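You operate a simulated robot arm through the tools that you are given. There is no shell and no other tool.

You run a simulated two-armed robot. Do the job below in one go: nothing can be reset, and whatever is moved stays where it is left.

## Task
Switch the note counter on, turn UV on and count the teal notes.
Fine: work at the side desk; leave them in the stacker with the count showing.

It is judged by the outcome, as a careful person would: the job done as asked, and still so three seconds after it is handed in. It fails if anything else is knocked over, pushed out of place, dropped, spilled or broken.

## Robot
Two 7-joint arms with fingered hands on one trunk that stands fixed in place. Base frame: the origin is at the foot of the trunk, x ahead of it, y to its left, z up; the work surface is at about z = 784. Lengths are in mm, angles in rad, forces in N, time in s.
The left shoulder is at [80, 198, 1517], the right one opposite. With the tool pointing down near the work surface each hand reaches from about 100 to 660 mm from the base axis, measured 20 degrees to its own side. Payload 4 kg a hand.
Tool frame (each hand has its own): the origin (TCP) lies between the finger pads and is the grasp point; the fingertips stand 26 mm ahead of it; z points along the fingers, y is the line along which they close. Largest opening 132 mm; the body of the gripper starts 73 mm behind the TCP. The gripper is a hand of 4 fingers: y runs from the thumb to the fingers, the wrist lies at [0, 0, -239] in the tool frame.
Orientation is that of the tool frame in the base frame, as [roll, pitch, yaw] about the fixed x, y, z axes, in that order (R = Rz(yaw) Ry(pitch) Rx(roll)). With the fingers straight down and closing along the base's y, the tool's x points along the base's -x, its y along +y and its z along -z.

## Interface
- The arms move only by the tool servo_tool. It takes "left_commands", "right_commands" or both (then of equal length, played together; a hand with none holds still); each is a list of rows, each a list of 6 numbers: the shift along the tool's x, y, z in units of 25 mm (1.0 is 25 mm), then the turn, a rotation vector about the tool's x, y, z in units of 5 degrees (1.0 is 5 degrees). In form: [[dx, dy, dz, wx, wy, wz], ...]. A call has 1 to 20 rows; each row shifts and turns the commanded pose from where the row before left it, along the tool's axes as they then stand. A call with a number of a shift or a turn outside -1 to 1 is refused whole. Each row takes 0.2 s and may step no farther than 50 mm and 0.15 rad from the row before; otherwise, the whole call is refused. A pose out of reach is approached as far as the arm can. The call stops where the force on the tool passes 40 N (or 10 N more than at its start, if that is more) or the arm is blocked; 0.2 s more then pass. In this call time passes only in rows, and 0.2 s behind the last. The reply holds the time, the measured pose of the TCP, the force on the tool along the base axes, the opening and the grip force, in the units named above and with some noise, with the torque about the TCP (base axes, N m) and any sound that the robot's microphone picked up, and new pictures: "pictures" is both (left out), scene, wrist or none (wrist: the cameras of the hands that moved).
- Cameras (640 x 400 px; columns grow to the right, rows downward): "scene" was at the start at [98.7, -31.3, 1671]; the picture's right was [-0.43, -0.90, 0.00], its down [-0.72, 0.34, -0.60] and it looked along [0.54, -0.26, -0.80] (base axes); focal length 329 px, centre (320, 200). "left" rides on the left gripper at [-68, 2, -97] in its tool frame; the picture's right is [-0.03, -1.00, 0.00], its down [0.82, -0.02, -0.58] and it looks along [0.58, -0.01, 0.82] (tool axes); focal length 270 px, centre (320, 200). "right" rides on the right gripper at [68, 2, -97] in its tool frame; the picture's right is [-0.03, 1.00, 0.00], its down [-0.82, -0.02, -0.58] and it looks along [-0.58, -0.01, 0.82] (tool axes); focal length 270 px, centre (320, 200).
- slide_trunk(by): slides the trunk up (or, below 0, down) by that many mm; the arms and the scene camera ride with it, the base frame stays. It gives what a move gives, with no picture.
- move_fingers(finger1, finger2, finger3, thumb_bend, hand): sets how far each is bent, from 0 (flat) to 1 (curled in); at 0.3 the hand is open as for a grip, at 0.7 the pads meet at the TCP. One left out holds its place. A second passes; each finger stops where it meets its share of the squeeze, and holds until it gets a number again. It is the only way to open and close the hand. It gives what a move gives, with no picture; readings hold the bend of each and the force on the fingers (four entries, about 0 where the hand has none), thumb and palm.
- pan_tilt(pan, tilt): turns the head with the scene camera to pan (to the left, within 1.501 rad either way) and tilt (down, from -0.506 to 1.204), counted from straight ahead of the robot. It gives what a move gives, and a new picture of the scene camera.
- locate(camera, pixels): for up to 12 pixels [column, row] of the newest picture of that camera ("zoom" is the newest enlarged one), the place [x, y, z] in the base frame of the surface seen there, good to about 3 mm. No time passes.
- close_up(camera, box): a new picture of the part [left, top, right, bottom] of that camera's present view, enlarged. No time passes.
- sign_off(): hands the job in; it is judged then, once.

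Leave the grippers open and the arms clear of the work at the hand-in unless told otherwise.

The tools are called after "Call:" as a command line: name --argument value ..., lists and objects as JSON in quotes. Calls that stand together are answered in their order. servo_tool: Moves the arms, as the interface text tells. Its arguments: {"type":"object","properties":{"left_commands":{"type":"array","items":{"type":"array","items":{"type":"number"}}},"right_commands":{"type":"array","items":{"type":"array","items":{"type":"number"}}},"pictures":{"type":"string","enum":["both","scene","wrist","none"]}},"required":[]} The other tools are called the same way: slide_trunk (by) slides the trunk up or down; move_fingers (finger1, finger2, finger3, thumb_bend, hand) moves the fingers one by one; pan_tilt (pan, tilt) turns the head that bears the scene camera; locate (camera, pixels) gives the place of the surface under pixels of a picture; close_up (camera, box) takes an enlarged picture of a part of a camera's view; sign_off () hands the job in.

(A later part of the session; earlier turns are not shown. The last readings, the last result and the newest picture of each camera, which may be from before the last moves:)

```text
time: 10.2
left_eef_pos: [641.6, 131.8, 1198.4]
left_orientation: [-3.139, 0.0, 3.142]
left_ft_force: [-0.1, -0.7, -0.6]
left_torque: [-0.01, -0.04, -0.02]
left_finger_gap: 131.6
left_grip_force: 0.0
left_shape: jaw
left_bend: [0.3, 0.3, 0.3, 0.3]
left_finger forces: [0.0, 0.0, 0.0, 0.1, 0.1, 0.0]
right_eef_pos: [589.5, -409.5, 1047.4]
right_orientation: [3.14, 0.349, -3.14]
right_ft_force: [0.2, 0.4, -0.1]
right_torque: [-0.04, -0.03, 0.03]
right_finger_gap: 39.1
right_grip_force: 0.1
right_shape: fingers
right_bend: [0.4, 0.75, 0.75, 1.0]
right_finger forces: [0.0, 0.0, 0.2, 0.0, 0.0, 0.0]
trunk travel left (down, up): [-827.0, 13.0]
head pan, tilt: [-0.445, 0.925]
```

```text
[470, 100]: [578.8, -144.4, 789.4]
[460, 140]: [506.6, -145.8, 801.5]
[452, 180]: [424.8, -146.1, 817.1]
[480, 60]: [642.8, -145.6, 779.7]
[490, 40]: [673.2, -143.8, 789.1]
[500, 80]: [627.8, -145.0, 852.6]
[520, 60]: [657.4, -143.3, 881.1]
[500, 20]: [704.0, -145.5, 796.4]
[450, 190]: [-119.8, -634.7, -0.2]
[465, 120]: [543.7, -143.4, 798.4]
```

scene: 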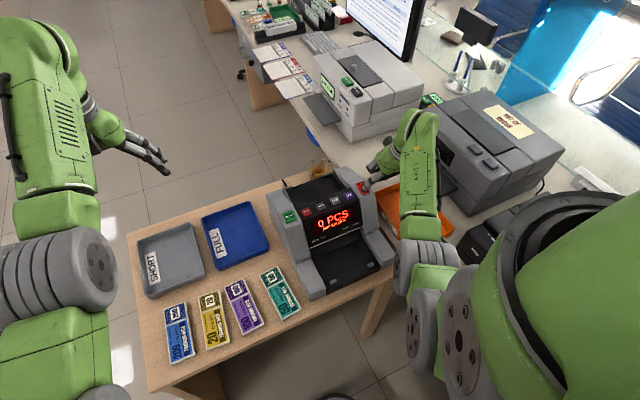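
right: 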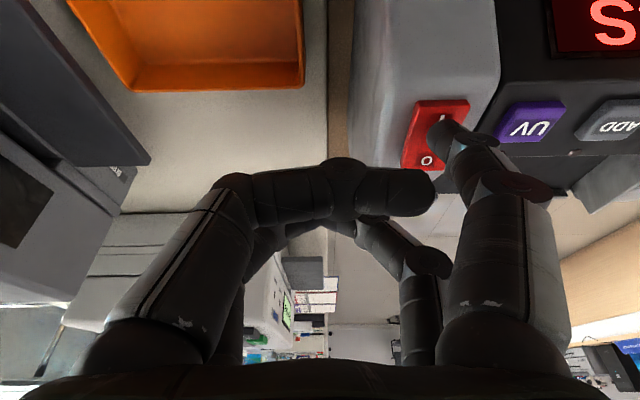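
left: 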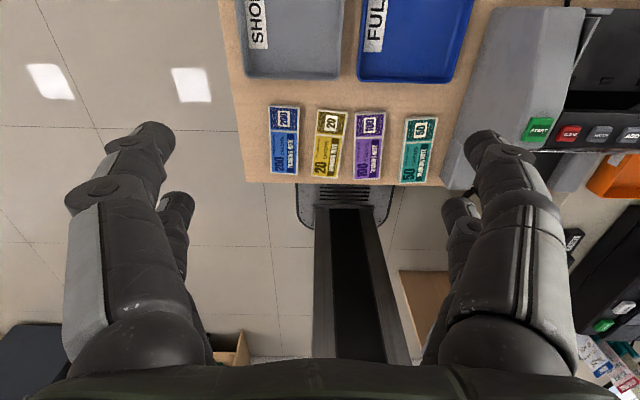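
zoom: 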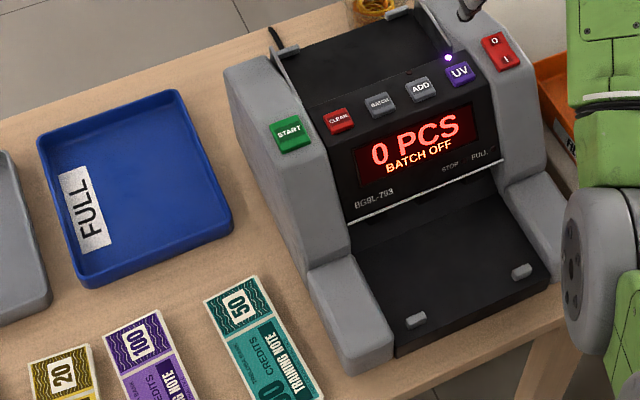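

The left cheek's wall is at y≈-145 and it slopes back above x≈490. At x≈460 the hand body (above z≈850) clears the stacker arm (top z≈818). I'll set the fingers to about 0.43 to get a gap a bit wider than the pack.

Call:
move_fingers --hand "right" --finger1 0.43 --finger2 0.43 --finger3 0.43 --thumb_bend 0.43

Call:
servo_tool --right_commands '[[0, 0, 0, 0, 1, 0], [0, 0, 0, 0, 1, 0], [0, 0, 0, 0, 1, 0], [0, 0, 0, 0, 1, 0], [0.345, 0.879, 0, 0, 0, 0], [0.345, 0.879, 0, 0, 0, 0], [0.345, 0.879, 0, 0, 0, 0], [0.345, 0.879, 0, 0, 0, 0], [0.345, 0.879, 0, 0, 0, 0], [0.345, 0.879, 0, 0, 0, 0], [0.345, 0.879, 0, 0, 0, 0], [0.345, 0.879, 0, 0, 0, 0], [0.345, 0.879, 0, 0, 0, 0], [0.345, 0.879, 0, 0, 0, 0], [0.345, 0.879, 0, 0, 0, 0], [0.345, 0.879, 0, 0, 0, 0], [0.345, 0.879, 0, 0, 0, 0], [0.345, 0.879, 0, 0, 0, 0], [0.345, 0.879, 0, 0, 0, 0]]' --pictures "both"

```text
time: 11.2
left_eef_pos: [641.3, 131.9, 1198.5]
left_orientation: [3.141, -0.001, -3.141]
left_ft_force: [0.6, -0.2, -0.1]
left_torque: [0.02, 0.01, 0.0]
left_finger_gap: 132.0
left_grip_force: 0.0
left_shape: jaw
left_bend: [0.3, 0.3, 0.3, 0.3]
left_finger forces: [0.1, 0.0, 0.0, 0.0, 0.1, 0.0]
right_eef_pos: [589.2, -409.5, 1046.8]
right_orientation: [-3.141, 0.35, -3.141]
right_ft_force: [0.3, 0.7, -0.1]
right_torque: [0.01, -0.04, 0.04]
right_finger_gap: 90.0
right_grip_force: 0.1
right_shape: fingers
right_bend: [0.43, 0.43, 0.43, 0.43]
right_finger forces: [0.0, 0.1, 0.0, 0.1, 0.0, 0.1]
trunk travel left (down, up): [-827.0, 13.0]
head pan, tilt: [-0.445, 0.925]
```

```text
time: 15.2
left_eef_pos: [641.4, 132.0, 1199.7]
left_orientation: [-3.141, 0.0, 3.141]
left_ft_force: [0.7, -0.1, -0.1]
left_torque: [-0.01, 0.0, -0.01]
left_finger_gap: 131.7
left_grip_force: 0.1
left_shape: jaw
left_bend: [0.3, 0.3, 0.3, 0.3]
left_finger forces: [0.0, 0.0, 0.0, 0.0, 0.1, 0.0]
right_eef_pos: [460.9, -80.1, 1048.6]
right_orientation: [3.142, 0.0, 3.141]
right_ft_force: [-0.1, -0.2, -0.4]
right_torque: [-0.01, 0.0, -0.02]
right_finger_gap: 89.8
right_grip_force: 0.1
right_shape: fingers
right_bend: [0.43, 0.43, 0.43, 0.43]
right_finger forces: [0.0, 0.1, 0.0, 0.1, 0.0, 0.0]
trunk travel left (down, up): [-827.0, 13.0]
head pan, tilt: [-0.445, 0.925]
```

scene: 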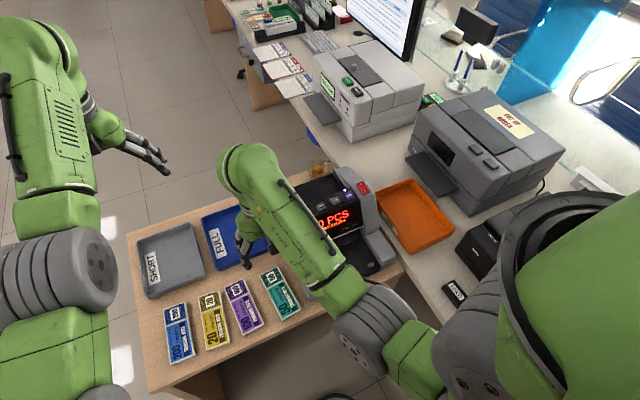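
right: 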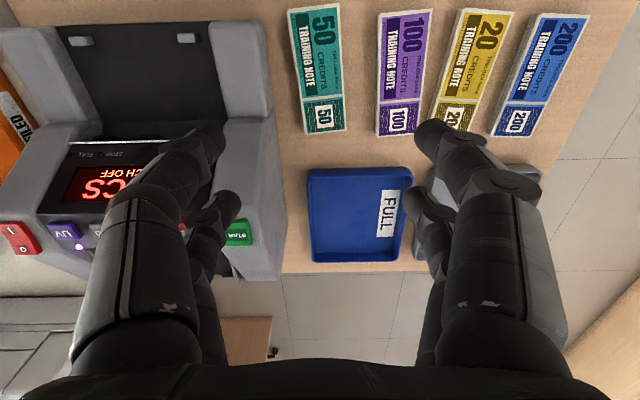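

Gap is 90 mm and the TCP is over the pack. I'll turn the hand 5° to match the pack and descend to z≈870 for a check.

Call:
servo_tool --right_commands '[[0, 0, 0.9, 0, 0, -0.52], [0, 0, 0.9, 0, 0, -0.52], [0, 0, 0.9, 0, 0, 0], [0, 0, 0.9, 0, 0, 0], [0, 0, 0.9, 0, 0, 0], [0, 0, 0.9, 0, 0, 0], [0, 0, 0.9, 0, 0, 0], [0, 0, 0.8, 0, 0, 0]]' --pictures "both"

Call:
close_up --camera "scene" --box '[200, 220, 330, 340]'

```text
time: 17.0
left_eef_pos: [641.8, 131.4, 1198.7]
left_orientation: [-3.141, -0.001, 3.141]
left_ft_force: [-0.1, -0.2, -0.4]
left_torque: [0.06, 0.0, 0.0]
left_finger_gap: 131.9
left_grip_force: 0.1
left_shape: jaw
left_bend: [0.3, 0.3, 0.3, 0.3]
left_finger forces: [0.1, 0.1, 0.0, 0.0, 0.0, 0.1]
right_eef_pos: [460.4, -79.9, 871.0]
right_orientation: [-3.141, 0.0, -3.051]
right_ft_force: [0.0, -0.7, -0.2]
right_torque: [0.0, 0.03, 0.0]
right_finger_gap: 90.0
right_grip_force: 0.0
right_shape: fingers
right_bend: [0.43, 0.43, 0.43, 0.43]
right_finger forces: [0.0, 0.0, 0.0, 0.0, 0.1, 0.0]
trunk travel left (down, up): [-827.0, 13.0]
head pan, tilt: [-0.445, 0.925]
```

scene: 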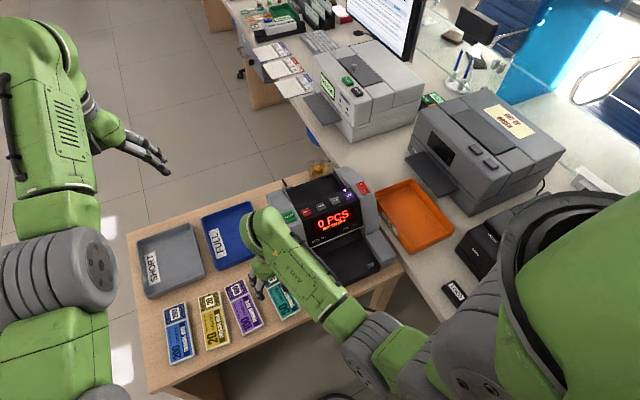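
right: 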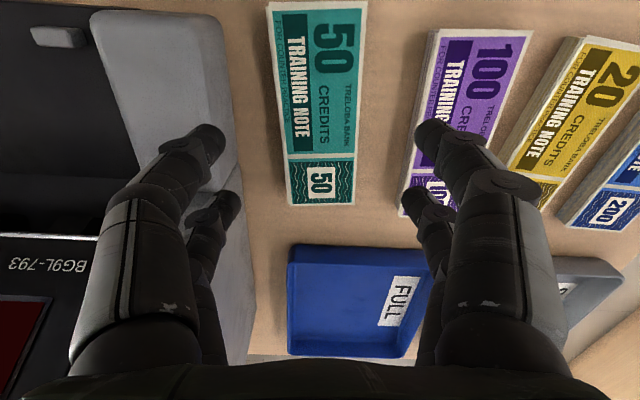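

```text
3.33 times, centred on (265, 280) of scene
```

zoom: 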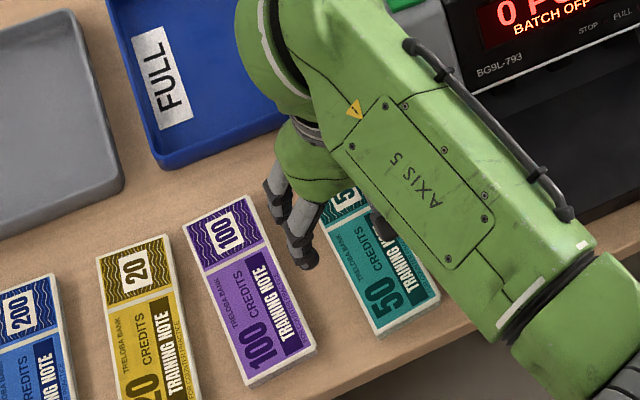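

The hand is aligned with the pack. I'll check the clearances to the purple pack and the stacker arm from this view.

Call:
locate --camera "right" --pixels '[[434, 45], [407, 195], [430, 100], [272, 10], [364, 10], [293, 195], [353, 195], [237, 60], [215, 20], [240, 250], [225, 80], [230, 130]]'

Call:
move_fingers --hand "right" --finger1 0.45 --finger2 0.45 --finger3 0.45 --thumb_bend 0.45

```text
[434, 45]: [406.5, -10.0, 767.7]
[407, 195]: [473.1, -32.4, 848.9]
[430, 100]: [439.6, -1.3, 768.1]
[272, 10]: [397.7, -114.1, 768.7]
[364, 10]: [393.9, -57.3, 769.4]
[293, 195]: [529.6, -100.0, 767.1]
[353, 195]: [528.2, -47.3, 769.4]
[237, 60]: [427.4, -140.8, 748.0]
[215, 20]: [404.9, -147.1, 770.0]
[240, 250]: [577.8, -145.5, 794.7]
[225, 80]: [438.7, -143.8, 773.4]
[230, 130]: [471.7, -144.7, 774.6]
```

```text
time: 18.0
left_eef_pos: [641.3, 131.5, 1199.2]
left_orientation: [-3.141, 0.0, 3.141]
left_ft_force: [0.4, -1.4, 0.0]
left_torque: [0.02, -0.01, 0.02]
left_finger_gap: 132.2
left_grip_force: 0.1
left_shape: jaw
left_bend: [0.3, 0.3, 0.3, 0.3]
left_finger forces: [0.1, 0.0, 0.0, 0.0, 0.1, 0.1]
right_eef_pos: [461.4, -80.3, 871.8]
right_orientation: [3.142, 0.0, -3.052]
right_ft_force: [0.2, 0.6, -0.3]
right_torque: [-0.01, -0.02, 0.05]
right_finger_gap: 83.6
right_grip_force: 0.0
right_shape: fingers
right_bend: [0.45, 0.45, 0.45, 0.45]
right_finger forces: [0.1, 0.1, 0.0, 0.1, 0.0, 0.0]
trunk travel left (down, up): [-827.0, 13.0]
head pan, tilt: [-0.445, 0.925]
```

The purple pack's edge is at y≈-5 to -10 and the arm at y≈-145, so shifting the hand 3 mm left balances the clearances. I'll descend to z≈800 for another check.

Call:
servo_tool --right_commands '[[0, 0.12, 0.71, 0, 0, 0], [0, 0, 0.71, 0, 0, 0], [0, 0, 0.71, 0, 0, 0], [0, 0, 0.71, 0, 0, 0]]' --pictures "both"

Call:
close_up --camera "scene" --box '[220, 240, 320, 330]'

```text
time: 19.0
left_eef_pos: [640.8, 131.3, 1199.7]
left_orientation: [-3.14, -0.001, -3.141]
left_ft_force: [0.3, 0.5, 0.2]
left_torque: [0.01, -0.03, 0.01]
left_finger_gap: 131.7
left_grip_force: 0.0
left_shape: jaw
left_bend: [0.3, 0.3, 0.3, 0.3]
left_finger forces: [0.0, 0.0, 0.1, 0.0, 0.1, 0.0]
right_eef_pos: [461.2, -76.5, 800.2]
right_orientation: [-3.142, -0.001, -3.051]
right_ft_force: [-0.2, 1.8, 0.6]
right_torque: [0.02, 0.01, 0.01]
right_finger_gap: 83.2
right_grip_force: 0.0
right_shape: fingers
right_bend: [0.45, 0.45, 0.45, 0.45]
right_finger forces: [0.0, 0.0, 0.0, 0.0, 0.1, 0.0]
trunk travel left (down, up): [-827.0, 13.0]
head pan, tilt: [-0.445, 0.925]
```

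scene: 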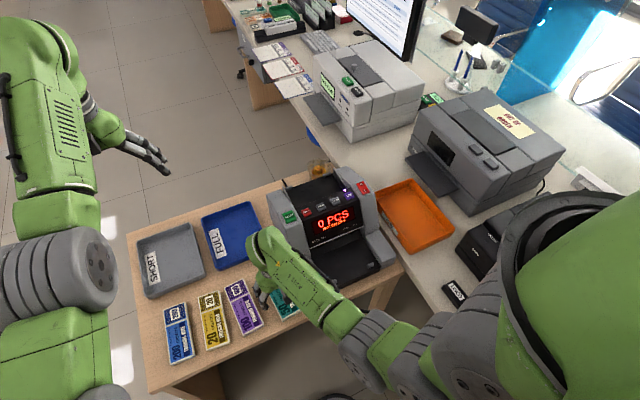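
right: 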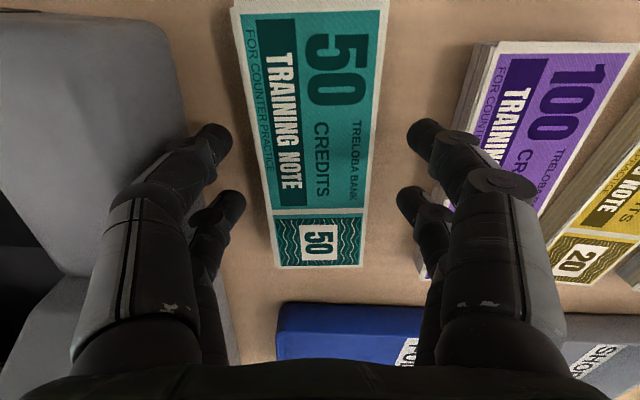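

```text
4.44 times, centred on (270, 285) of scene
```

zoom: 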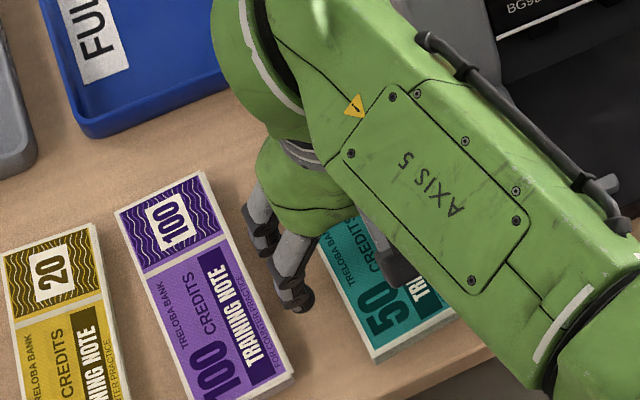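

Both finger pairs straddle the teal pack with clearance to the purple pack and the arm. I'll descend the last 19 mm gently.

Call:
servo_tool --right_commands '[[0, 0, 0.2, 0, 0, 0], [0, 0, 0.2, 0, 0, 0], [0, 0, 0.2, 0, 0, 0], [0, 0, 0.15, 0, 0, 0]]' --pictures "wrist"

```text
time: 20.0
left_eef_pos: [640.6, 131.0, 1200.2]
left_orientation: [-3.141, 0.001, -3.14]
left_ft_force: [0.7, -1.0, 0.3]
left_torque: [-0.02, 0.02, -0.02]
left_finger_gap: 131.9
left_grip_force: 0.1
left_shape: jaw
left_bend: [0.3, 0.3, 0.3, 0.3]
left_finger forces: [0.0, 0.0, 0.0, 0.0, 0.0, 0.1]
right_eef_pos: [461.2, -77.0, 782.3]
right_orientation: [3.141, 0.005, -3.051]
right_ft_force: [1.4, -0.1, 3.4]
right_torque: [0.06, 0.01, 0.04]
right_finger_gap: 83.4
right_grip_force: 1.8
right_shape: fingers
right_bend: [0.45, 0.45, 0.45, 0.45]
right_finger forces: [2.1, 0.4, 0.7, 0.0, 0.4, 0.0]
trunk travel left (down, up): [-827.0, 13.0]
head pan, tilt: [-0.445, 0.925]
```

right: 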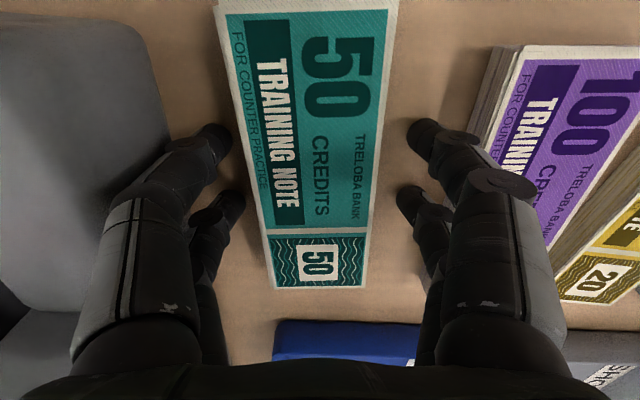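

A light 3 N touch on the table. I'll lift 2.5 mm and close the fingers on the pack's long sides.

Call:
servo_tool --right_commands '[[0, 0, -0.1, 0, 0, 0]]' --pictures "none"

Call:
move_fingers --hand "right" --finger1 0.56 --finger2 0.56 --finger3 0.56 --thumb_bend 0.56

Call:
close_up --camera "right" --box '[0, 0, 640, 400]'

```text
time: 20.4
left_eef_pos: [641.7, 132.0, 1199.7]
left_orientation: [3.141, -0.001, 3.141]
left_ft_force: [0.4, 0.3, -0.6]
left_torque: [-0.01, -0.03, 0.0]
left_finger_gap: 132.0
left_grip_force: 0.1
left_shape: jaw
left_bend: [0.3, 0.3, 0.3, 0.3]
left_finger forces: [0.0, 0.1, 0.0, 0.1, 0.1, 0.0]
right_eef_pos: [459.2, -78.0, 782.9]
right_orientation: [-3.141, -0.003, -3.05]
right_ft_force: [-0.7, -0.2, -0.4]
right_torque: [0.0, -0.01, 0.03]
right_finger_gap: 83.2
right_grip_force: 0.1
right_shape: fingers
right_bend: [0.45, 0.45, 0.45, 0.45]
right_finger forces: [0.0, 0.0, 0.1, 0.1, 0.1, 0.1]
trunk travel left (down, up): [-827.0, 13.0]
head pan, tilt: [-0.445, 0.925]
```

```text
time: 21.4
left_eef_pos: [642.4, 131.0, 1198.9]
left_orientation: [3.141, -0.001, 3.14]
left_ft_force: [0.1, 0.3, -0.2]
left_torque: [0.03, 0.03, -0.01]
left_finger_gap: 131.9
left_grip_force: 0.0
left_shape: jaw
left_bend: [0.3, 0.3, 0.3, 0.3]
left_finger forces: [0.1, 0.1, 0.0, 0.0, 0.1, 0.0]
right_eef_pos: [459.0, -78.0, 783.6]
right_orientation: [-3.141, -0.002, -3.051]
right_ft_force: [0.2, 0.0, -0.1]
right_torque: [0.04, -0.01, 0.03]
right_finger_gap: 57.4
right_grip_force: 4.8
right_shape: fingers
right_bend: [0.52, 0.52, 0.53, 0.54]
right_finger forces: [2.9, 2.5, 2.2, 0.1, 3.2, 0.0]
trunk travel left (down, up): [-827.0, 13.0]
head pan, tilt: [-0.445, 0.925]
```

```text
1.00 times, centred on (320, 200) of right (not enlarged: the box is as wide or as high as the picture)
```

zoom: 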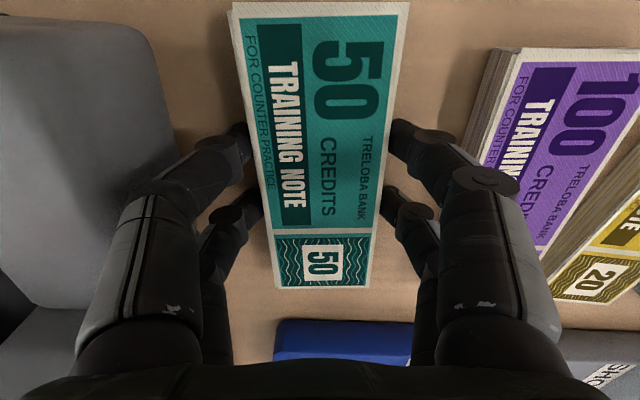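

The pack is held lightly at 4.8 N. I'll tighten a bit more before lifting.

Call:
move_fingers --hand "right" --finger1 0.66 --finger2 0.66 --finger3 0.66 --thumb_bend 0.66

```text
time: 22.4
left_eef_pos: [641.9, 132.1, 1199.4]
left_orientation: [-3.141, 0.001, 3.141]
left_ft_force: [-0.1, 0.1, 0.3]
left_torque: [0.02, 0.01, 0.0]
left_finger_gap: 131.9
left_grip_force: 0.0
left_shape: jaw
left_bend: [0.3, 0.3, 0.3, 0.3]
left_finger forces: [0.0, 0.0, 0.1, 0.0, 0.1, 0.0]
right_eef_pos: [459.8, -77.7, 783.8]
right_orientation: [3.141, 0.0, -3.05]
right_ft_force: [-0.4, -1.0, -0.2]
right_torque: [0.01, -0.01, 0.01]
right_finger_gap: 55.7
right_grip_force: 19.1
right_shape: fingers
right_bend: [0.51, 0.52, 0.54, 0.59]
right_finger forces: [9.9, 9.7, 7.7, 0.0, 11.7, 0.0]
trunk travel left (down, up): [-827.0, 13.0]
head pan, tilt: [-0.445, 0.925]
```

The grip is 19 N and balanced. I'll lift 40 mm straight up slowly and check that the whole pack comes along.

Call:
servo_tool --right_commands '[[0, 0, -0.2, 0, 0, 0], [0, 0, -0.3, 0, 0, 0], [0, 0, -0.4, 0, 0, 0], [0, 0, -0.4, 0, 0, 0], [0, 0, -0.4, 0, 0, 0]]' --pictures "both"

Call:
close_up --camera "scene" --box '[220, 240, 330, 340]'

```text
time: 23.6
left_eef_pos: [640.7, 131.2, 1199.2]
left_orientation: [-3.141, 0.001, -3.141]
left_ft_force: [-0.4, -0.2, 0.0]
left_torque: [0.03, -0.01, -0.01]
left_finger_gap: 131.6
left_grip_force: 0.1
left_shape: jaw
left_bend: [0.3, 0.3, 0.3, 0.3]
left_finger forces: [0.0, 0.0, 0.0, 0.0, 0.0, 0.0]
right_eef_pos: [458.8, -76.4, 825.6]
right_orientation: [-3.141, 0.0, -3.051]
right_ft_force: [-0.4, 0.1, -1.0]
right_torque: [0.01, -0.03, 0.0]
right_finger_gap: 55.6
right_grip_force: 19.4
right_shape: fingers
right_bend: [0.51, 0.52, 0.54, 0.59]
right_finger forces: [9.7, 9.7, 7.7, 0.0, 11.7, 0.0]
trunk travel left (down, up): [-827.0, 13.0]
head pan, tilt: [-0.445, 0.925]
```

scene: 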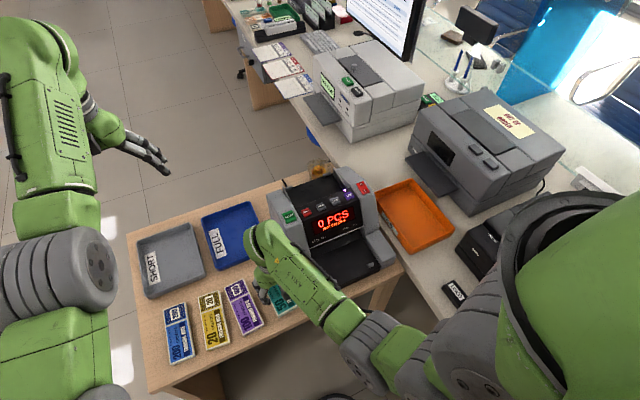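
right: 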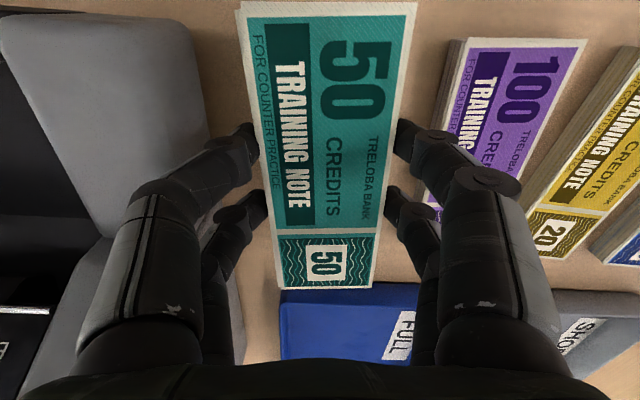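

```text
4.00 times, centred on (275, 290) of scene
```

zoom: 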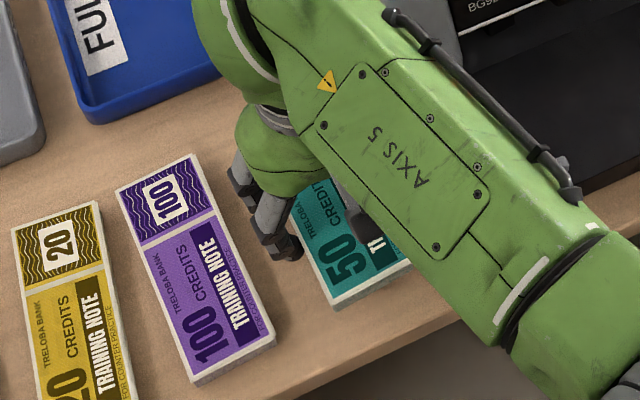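

The pack is lifted cleanly and level. I'll raise it to z≈1006, well above the counter, before turning it.

Call:
servo_tool --right_commands '[[0, 0, -0.9, 0, 0, 0], [0, 0, -0.9, 0, 0, 0], [0, 0, -0.9, 0, 0, 0], [0, 0, -0.9, 0, 0, 0], [0, 0, -0.9, 0, 0, 0], [0, 0, -0.9, 0, 0, 0], [0, 0, -0.9, 0, 0, 0], [0, 0, -0.9, 0, 0, 0]]' --pictures "wrist"

```text
time: 25.4
left_eef_pos: [641.4, 130.9, 1198.3]
left_orientation: [-3.141, 0.0, 3.141]
left_ft_force: [-0.5, 0.7, -1.1]
left_torque: [0.0, 0.03, -0.01]
left_finger_gap: 131.9
left_grip_force: 0.0
left_shape: jaw
left_bend: [0.3, 0.3, 0.3, 0.3]
left_finger forces: [0.0, 0.0, 0.0, 0.0, 0.1, 0.0]
right_eef_pos: [459.8, -77.0, 1006.7]
right_orientation: [-3.141, 0.002, -3.05]
right_ft_force: [-0.1, -0.3, -0.2]
right_torque: [0.01, -0.01, 0.0]
right_finger_gap: 55.3
right_grip_force: 19.1
right_shape: fingers
right_bend: [0.51, 0.52, 0.54, 0.59]
right_finger forces: [9.7, 9.6, 7.7, 0.0, 11.5, 0.0]
trunk travel left (down, up): [-827.0, 13.0]
head pan, tilt: [-0.445, 0.925]
```

right: 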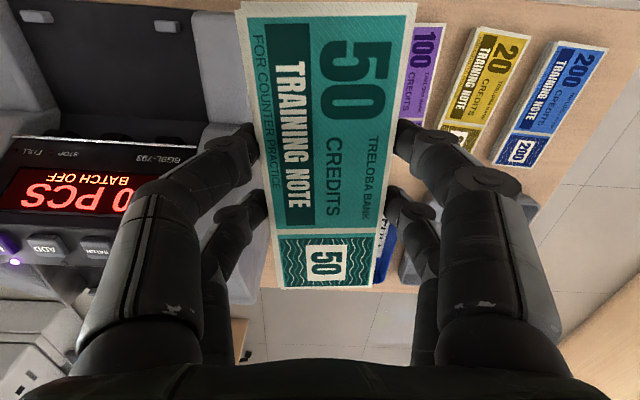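

The pack is held steady. I'll rotate it about 85° in the air here so its long side runs across the hopper.

Call:
servo_tool --right_commands '[[0, 0, 0, 0, 0, -1], [0, 0, 0, 0, 0, -1], [0, 0, 0, 0, 0, -1], [0, 0, 0, 0, 0, -1], [0, 0, 0, 0, 0, -1], [0, 0, 0, 0, 0, -1], [0, 0, 0, 0, 0, -1], [0, 0, 0, 0, 0, -1], [0, 0, 0, 0, 0, -1], [0, 0, 0, 0, 0, -1], [0, 0, 0, 0, 0, -1], [0, 0, 0, 0, 0, -1], [0, 0, 0, 0, 0, -1], [0, 0, 0, 0, 0, -1], [0, 0, 0, 0, 0, -1], [0, 0, 0, 0, 0, -1], [0, 0, 0, 0, 0, -1]]' --pictures "both"

```text
time: 29.0
left_eef_pos: [642.7, 130.6, 1199.7]
left_orientation: [3.14, 0.001, 3.142]
left_ft_force: [0.7, 0.1, -0.1]
left_torque: [-0.03, -0.03, -0.04]
left_finger_gap: 132.0
left_grip_force: 0.0
left_shape: jaw
left_bend: [0.3, 0.3, 0.3, 0.3]
left_finger forces: [0.1, 0.0, 0.0, 0.1, 0.1, 0.1]
right_eef_pos: [459.6, -77.3, 1005.1]
right_orientation: [3.141, 0.0, -1.565]
right_ft_force: [-0.6, 0.6, -1.0]
right_torque: [0.01, 0.01, -0.01]
right_finger_gap: 55.5
right_grip_force: 19.4
right_shape: fingers
right_bend: [0.51, 0.52, 0.54, 0.59]
right_finger forces: [9.7, 9.6, 7.7, 0.0, 11.6, 0.0]
trunk travel left (down, up): [-827.0, 13.0]
head pan, tilt: [-0.445, 0.925]
```

scene: 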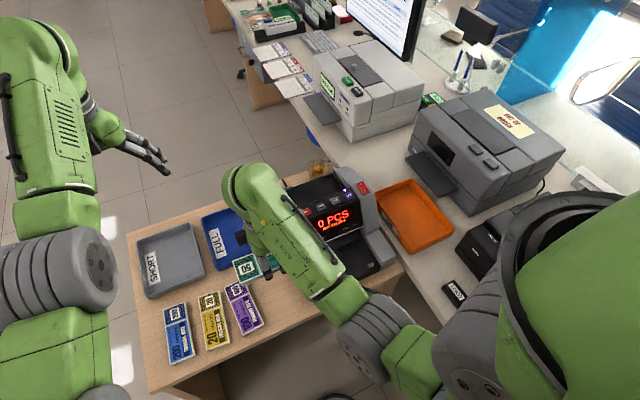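
right: 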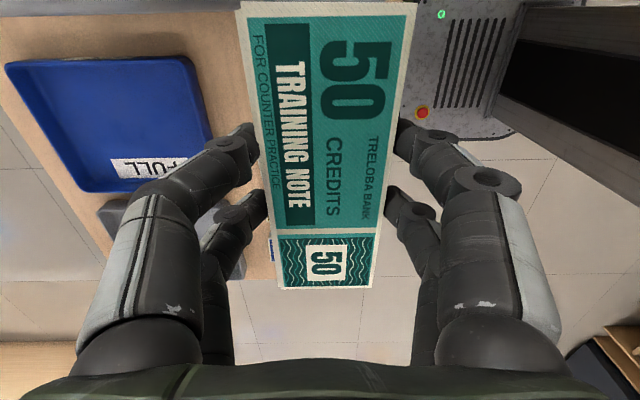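

The turn reached yaw -1.565. From the wrist image the pack sits about 6 mm off along tool x and 1.2° askew. I'll correct the yaw and carry it over to above the hopper centre (TCP target about [665,-291,1005]).

Call:
servo_tool --right_commands '[[0, 0, 0, 0, 0, -0.24], [0.6746, -0.614, 0, 0, 0, 0], [0.6746, -0.614, 0, 0, 0, 0], [0.6746, -0.614, 0, 0, 0, 0], [0.6746, -0.614, 0, 0, 0, 0], [0.6746, -0.614, 0, 0, 0, 0], [0.6746, -0.614, 0, 0, 0, 0], [0.6746, -0.614, 0, 0, 0, 0], [0.6746, -0.614, 0, 0, 0, 0], [0.6746, -0.614, 0, 0, 0, 0], [0.6746, -0.614, 0, 0, 0, 0], [0.6746, -0.614, 0, 0, 0, 0], [0.6746, -0.614, 0, 0, 0, 0], [0.6746, -0.614, 0, 0, 0, 0]]' --pictures "both"

Call:
close_up --camera "scene" --box '[260, 130, 400, 240]'

```text
time: 32.0
left_eef_pos: [641.3, 131.0, 1197.7]
left_orientation: [3.141, -0.001, -3.142]
left_ft_force: [0.4, 0.3, 0.6]
left_torque: [-0.01, -0.03, -0.01]
left_finger_gap: 131.8
left_grip_force: 0.0
left_shape: jaw
left_bend: [0.3, 0.3, 0.3, 0.3]
left_finger forces: [0.0, 0.0, 0.0, 0.2, 0.0, 0.0]
right_eef_pos: [664.1, -293.0, 1002.7]
right_orientation: [3.14, -0.001, -1.549]
right_ft_force: [0.1, -0.3, -1.7]
right_torque: [-0.04, -0.01, 0.0]
right_finger_gap: 55.5
right_grip_force: 19.1
right_shape: fingers
right_bend: [0.51, 0.52, 0.54, 0.6]
right_finger forces: [9.7, 9.6, 7.6, 0.0, 11.6, 0.0]
trunk travel left (down, up): [-827.0, 13.0]
head pan, tilt: [-0.445, 0.925]
```

scene: 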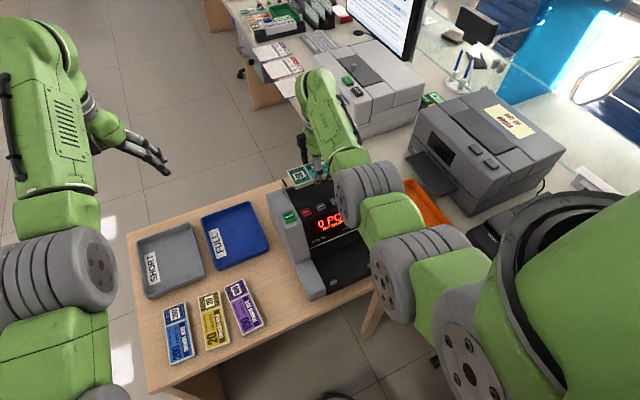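
right: 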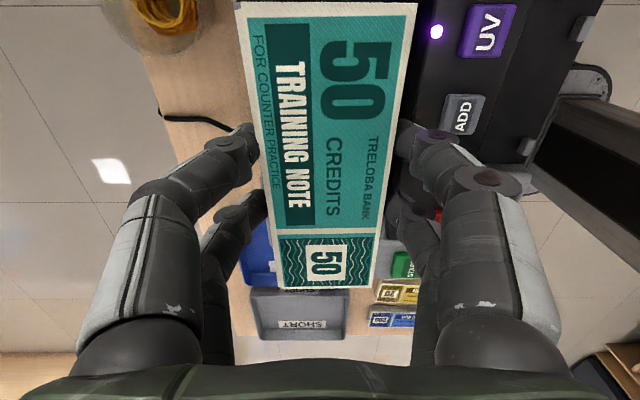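

```text
3.64 times, centred on (330, 185) of scene
```

zoom: 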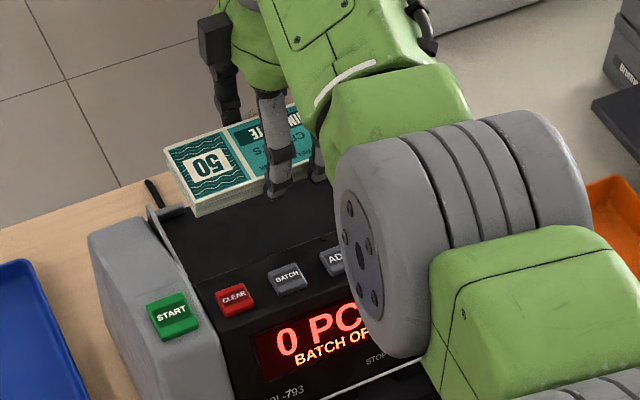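

The pack is over the hopper. I'll locate its visible corners from the scene view to check alignment with the hopper before lowering.

Call:
close_up --camera "scene" --box '[275, 150, 345, 215]'

Call:
locate --camera "right" --pixels '[[245, 15], [410, 15], [283, 283], [368, 283], [320, 150], [475, 25], [438, 31], [460, 115], [150, 15], [305, 322]]'

```text
6.15 times, centred on (310, 182) of scene
```

zoom: 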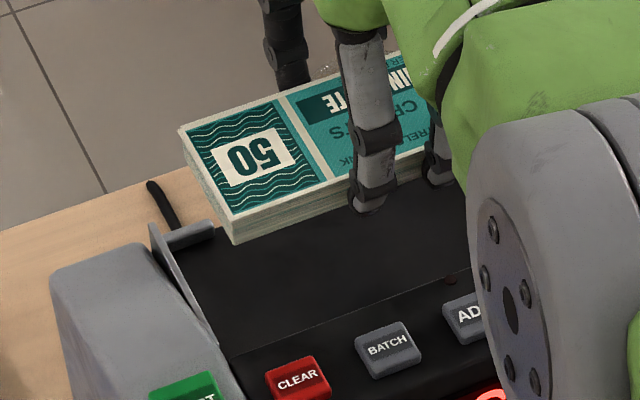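

```text
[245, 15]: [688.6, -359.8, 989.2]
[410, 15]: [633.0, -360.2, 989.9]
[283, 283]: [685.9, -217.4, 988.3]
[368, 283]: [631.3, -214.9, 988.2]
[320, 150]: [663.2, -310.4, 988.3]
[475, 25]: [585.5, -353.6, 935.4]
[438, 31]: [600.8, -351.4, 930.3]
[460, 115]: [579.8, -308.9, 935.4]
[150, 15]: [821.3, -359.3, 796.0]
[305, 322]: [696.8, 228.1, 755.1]
```

Pack corners give a centre of about [660,-288] and bottom z≈968, against hopper walls at y≈-202 and -368. I'll shift 3 mm in +y and lower 60 mm, then check again.

Call:
servo_tool --right_commands '[[-0.12, 0, 0.1, 0, 0, 0.08], [0, 0, 0.6, 0, 0, 0], [0, 0, 0.6, 0, 0, 0], [0, 0, 0.6, 0, 0, 0], [0, 0, 0.5, 0, 0, 0]]' --pictures "both"

Call:
close_up --camera "scene" --box '[275, 150, 345, 215]'

Call:
locate --camera "right" --pixels '[[245, 15], [410, 15], [283, 283], [368, 283], [320, 150]]'

```text
time: 33.2
left_eef_pos: [642.0, 131.8, 1198.7]
left_orientation: [3.139, 0.001, 3.141]
left_ft_force: [-0.2, 0.5, -0.4]
left_torque: [-0.03, 0.03, -0.02]
left_finger_gap: 132.1
left_grip_force: 0.0
left_shape: jaw
left_bend: [0.3, 0.3, 0.3, 0.3]
left_finger forces: [0.0, 0.1, 0.0, 0.0, 0.0, 0.0]
right_eef_pos: [664.2, -289.4, 945.5]
right_orientation: [-3.142, 0.001, -1.554]
right_ft_force: [0.6, -0.2, -0.6]
right_torque: [0.0, 0.02, 0.0]
right_finger_gap: 55.2
right_grip_force: 19.1
right_shape: fingers
right_bend: [0.51, 0.52, 0.54, 0.6]
right_finger forces: [9.7, 9.5, 7.6, 0.1, 11.6, 0.0]
trunk travel left (down, up): [-827.0, 13.0]
head pan, tilt: [-0.445, 0.925]
```

scene: 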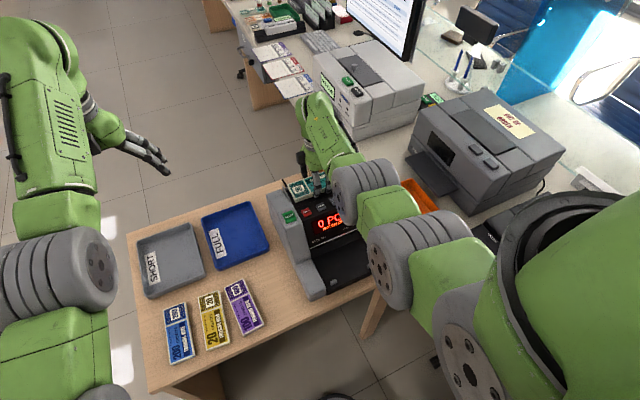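
right: 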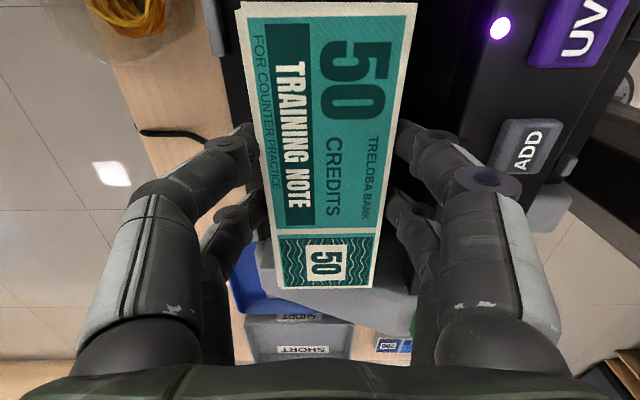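

```text
6.15 times, centred on (310, 182) of scene
```

zoom: 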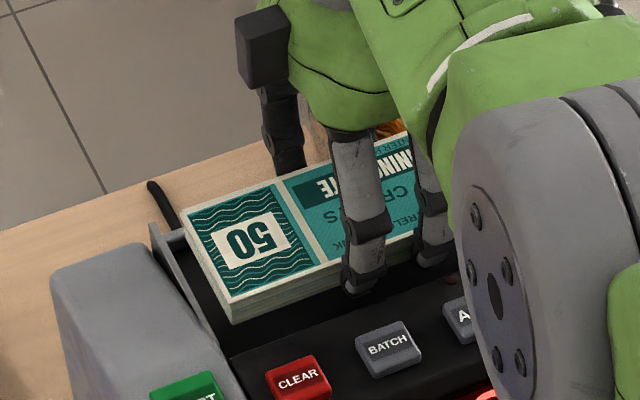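

```text
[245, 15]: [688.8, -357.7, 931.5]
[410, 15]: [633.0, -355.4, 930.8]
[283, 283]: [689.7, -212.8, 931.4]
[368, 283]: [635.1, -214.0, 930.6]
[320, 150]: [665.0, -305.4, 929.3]
```

Centre is now about [661,-285] with even margins and bottom at z≈910. I'll lower the remaining ~33 mm in small steps, watching the force.

Call:
servo_tool --right_commands '[[0, 0, 0.2, 0, 0, 0], [0, 0, 0.2, 0, 0, 0], [0, 0, 0.2, 0, 0, 0], [0, 0, 0.2, 0, 0, 0], [0, 0, 0.2, 0, 0, 0], [0, 0, 0.1, 0, 0, 0], [0, 0, 0.1, 0, 0, 0]]' --pictures "both"

Call:
close_up --camera "scene" --box '[275, 150, 345, 215]'

Call:
locate --camera "right" --pixels '[[245, 15], [410, 15], [283, 283], [368, 283], [320, 150]]'

```text
time: 34.8
left_eef_pos: [642.4, 130.6, 1198.9]
left_orientation: [-3.141, 0.0, 3.141]
left_ft_force: [-0.3, 0.0, -0.5]
left_torque: [0.03, -0.02, 0.0]
left_finger_gap: 132.0
left_grip_force: 0.0
left_shape: jaw
left_bend: [0.3, 0.3, 0.3, 0.3]
left_finger forces: [0.0, 0.0, 0.0, 0.0, 0.1, 0.0]
right_eef_pos: [663.9, -289.0, 915.5]
right_orientation: [-3.141, 0.001, -1.555]
right_ft_force: [0.6, -0.4, -1.4]
right_torque: [0.03, 0.02, -0.01]
right_finger_gap: 55.4
right_grip_force: 19.1
right_shape: fingers
right_bend: [0.51, 0.52, 0.54, 0.6]
right_finger forces: [9.6, 9.4, 7.6, 0.0, 11.5, 0.0]
trunk travel left (down, up): [-827.0, 13.0]
head pan, tilt: [-0.445, 0.925]
```

scene: 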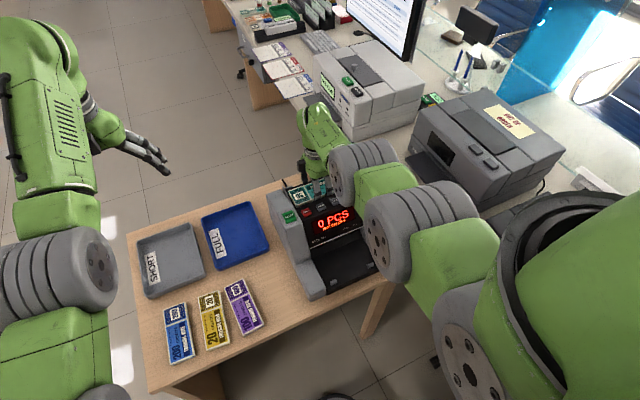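
right: 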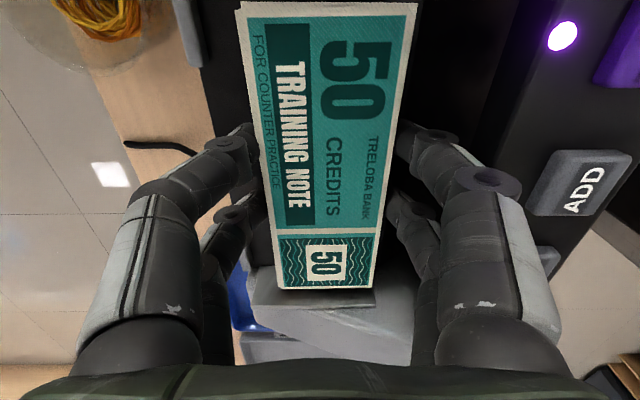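

```text
6.15 times, centred on (310, 182) of scene
```

zoom: 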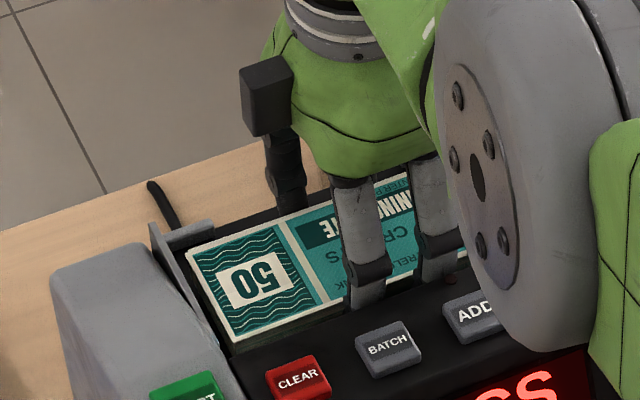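

```text
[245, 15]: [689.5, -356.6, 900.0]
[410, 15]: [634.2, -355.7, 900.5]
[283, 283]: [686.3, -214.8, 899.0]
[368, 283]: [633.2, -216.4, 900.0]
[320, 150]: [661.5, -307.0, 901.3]
```

The top is at z≈900, so about 4 mm remain to the floor. I'll lower 3.5 mm more in tiny steps.

Call:
servo_tool --right_commands '[[0, 0, 0.06, 0, 0, 0], [0, 0, 0.04, 0, 0, 0], [0, 0, 0.04, 0, 0, 0]]' --pictures "none"

```text
time: 35.6
left_eef_pos: [641.3, 130.5, 1198.4]
left_orientation: [-3.141, 0.0, -3.142]
left_ft_force: [-0.2, -0.3, -0.8]
left_torque: [0.0, 0.03, 0.01]
left_finger_gap: 131.7
left_grip_force: 0.1
left_shape: jaw
left_bend: [0.3, 0.3, 0.3, 0.3]
left_finger forces: [0.0, 0.0, 0.0, 0.0, 0.0, 0.0]
right_eef_pos: [662.9, -288.4, 913.1]
right_orientation: [-3.141, 0.001, -1.552]
right_ft_force: [-0.3, -0.4, -0.3]
right_torque: [0.01, 0.05, 0.0]
right_finger_gap: 55.5
right_grip_force: 18.8
right_shape: fingers
right_bend: [0.51, 0.52, 0.54, 0.6]
right_finger forces: [9.7, 9.4, 7.6, 0.0, 11.5, 0.0]
trunk travel left (down, up): [-827.0, 13.0]
head pan, tilt: [-0.445, 0.925]
```

No contact yet. I'll go another 2 mm.

Call:
servo_tool --right_commands '[[0, 0, 0.04, 0, 0, 0], [0, 0, 0.04, 0, 0, 0]]' --pictures "none"

Call:
locate --camera "right" --pixels '[[245, 15], [410, 15], [283, 283], [368, 283], [320, 150], [340, 60]]'

```text
time: 36.2
left_eef_pos: [641.5, 130.6, 1199.0]
left_orientation: [-3.141, -0.001, 3.141]
left_ft_force: [0.7, -0.2, 0.4]
left_torque: [0.01, -0.03, 0.01]
left_finger_gap: 131.9
left_grip_force: 0.0
left_shape: jaw
left_bend: [0.3, 0.3, 0.3, 0.3]
left_finger forces: [0.1, 0.0, 0.0, 0.1, 0.1, 0.1]
right_eef_pos: [662.7, -288.3, 911.7]
right_orientation: [3.142, 0.0, -1.553]
right_ft_force: [0.3, 0.1, -0.8]
right_torque: [0.0, 0.02, -0.01]
right_finger_gap: 55.4
right_grip_force: 19.2
right_shape: fingers
right_bend: [0.51, 0.52, 0.54, 0.6]
right_finger forces: [9.7, 9.5, 7.7, 0.0, 11.5, 0.0]
trunk travel left (down, up): [-827.0, 13.0]
head pan, tilt: [-0.445, 0.925]
```

```text
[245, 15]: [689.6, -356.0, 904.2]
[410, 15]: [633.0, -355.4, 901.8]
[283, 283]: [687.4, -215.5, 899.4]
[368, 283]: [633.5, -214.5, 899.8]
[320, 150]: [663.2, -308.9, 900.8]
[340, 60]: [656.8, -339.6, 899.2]
```

It is within a millimetre or two of the floor. I'll release by opening to 0.48, which is about a 73 mm gap and still clear of the panel back and the clips.

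Call:
move_fingers --hand "right" --finger1 0.48 --finger2 0.48 --finger3 0.48 --thumb_bend 0.48

Call:
close_up --camera "right" --box '[0, 0, 640, 400]'

Call:
close_up --camera "scene" --box '[275, 150, 365, 235]'

```text
time: 37.2
left_eef_pos: [642.8, 131.2, 1197.6]
left_orientation: [-3.141, 0.0, -3.141]
left_ft_force: [0.5, -0.5, 0.5]
left_torque: [-0.01, -0.02, 0.02]
left_finger_gap: 131.9
left_grip_force: 0.2
left_shape: jaw
left_bend: [0.3, 0.3, 0.3, 0.3]
left_finger forces: [0.1, 0.0, 0.0, 0.1, 0.0, 0.1]
right_eef_pos: [663.6, -289.0, 910.7]
right_orientation: [3.141, 0.0, -1.553]
right_ft_force: [3.2, 0.2, 0.3]
right_torque: [0.04, 0.14, -0.03]
right_finger_gap: 71.9
right_grip_force: 1.7
right_shape: fingers
right_bend: [0.48, 0.49, 0.48, 0.48]
right_finger forces: [0.9, 2.0, 0.0, 0.0, 0.0, 0.0]
trunk travel left (down, up): [-827.0, 13.0]
head pan, tilt: [-0.445, 0.925]
```

```text
1.00 times, centred on (320, 200) of right (not enlarged: the box is as wide or as high as the picture)
```

zoom: 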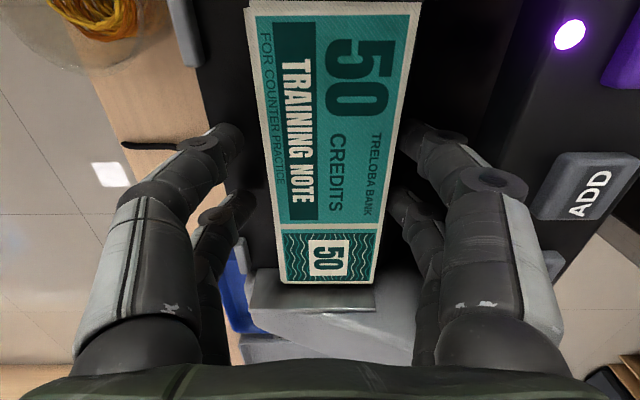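

```text
4.71 times, centred on (320, 192) of scene
```

zoom: 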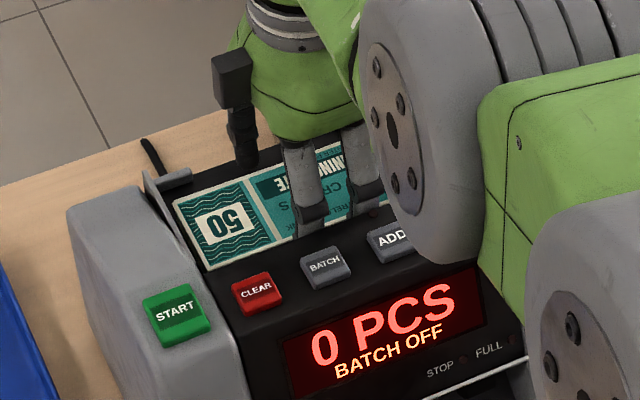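

The pack is released in the hopper. A 3 N push in +x shows the front fingers just touch the panel's back. I'll shift the hand 1.5 mm toward +x and rise straight up slowly.

Call:
servo_tool --right_commands '[[0, -0.06, -0.02, 0, 0, 0], [0, 0, -0.2, 0, 0, 0], [0, 0, -0.3, 0, 0, 0], [0, 0, -0.4, 0, 0, 0], [0, 0, -0.5, 0, 0, 0]]' --pictures "both"

Call:
close_up --camera "scene" --box '[275, 150, 365, 235]'

Call:
locate --camera "right" --pixels '[[320, 150], [320, 100], [330, 60]]'

```text
time: 38.4
left_eef_pos: [640.7, 131.7, 1200.0]
left_orientation: [-3.141, -0.001, 3.14]
left_ft_force: [0.0, -0.1, -0.7]
left_torque: [-0.02, 0.01, -0.01]
left_finger_gap: 131.8
left_grip_force: 0.0
left_shape: jaw
left_bend: [0.3, 0.3, 0.3, 0.3]
left_finger forces: [0.1, 0.0, 0.0, 0.1, 0.1, 0.0]
right_eef_pos: [661.1, -287.4, 947.7]
right_orientation: [3.141, 0.002, -1.554]
right_ft_force: [-0.1, 0.6, 0.5]
right_torque: [0.01, 0.0, -0.04]
right_finger_gap: 72.2
right_grip_force: 0.0
right_shape: fingers
right_bend: [0.48, 0.48, 0.48, 0.48]
right_finger forces: [0.0, 0.1, 0.0, 0.0, 0.1, 0.1]
right hand out of reach, approached as far as the arm can: row 1
trunk travel left (down, up): [-827.0, 13.0]
head pan, tilt: [-0.445, 0.925]
```

scene: 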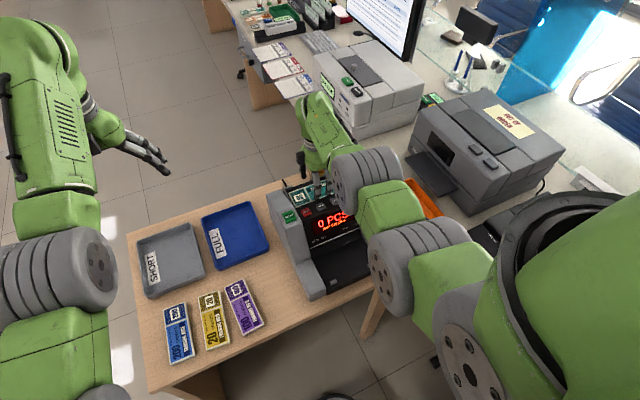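
right: 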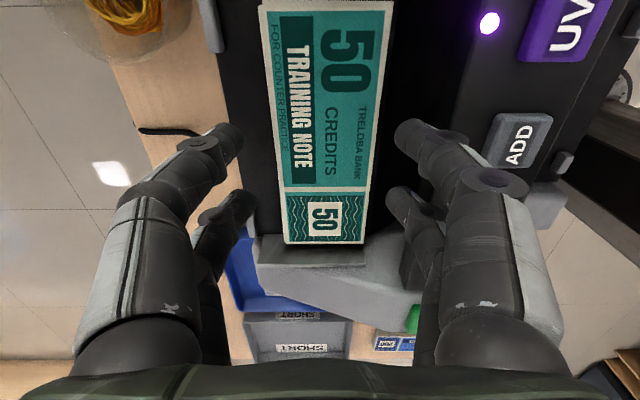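

```text
4.71 times, centred on (320, 192) of scene
```

zoom: 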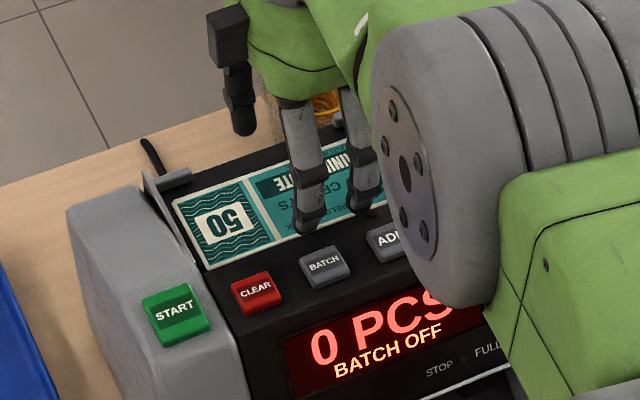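

```text
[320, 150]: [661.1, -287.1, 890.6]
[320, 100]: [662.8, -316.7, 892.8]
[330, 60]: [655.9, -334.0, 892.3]
```

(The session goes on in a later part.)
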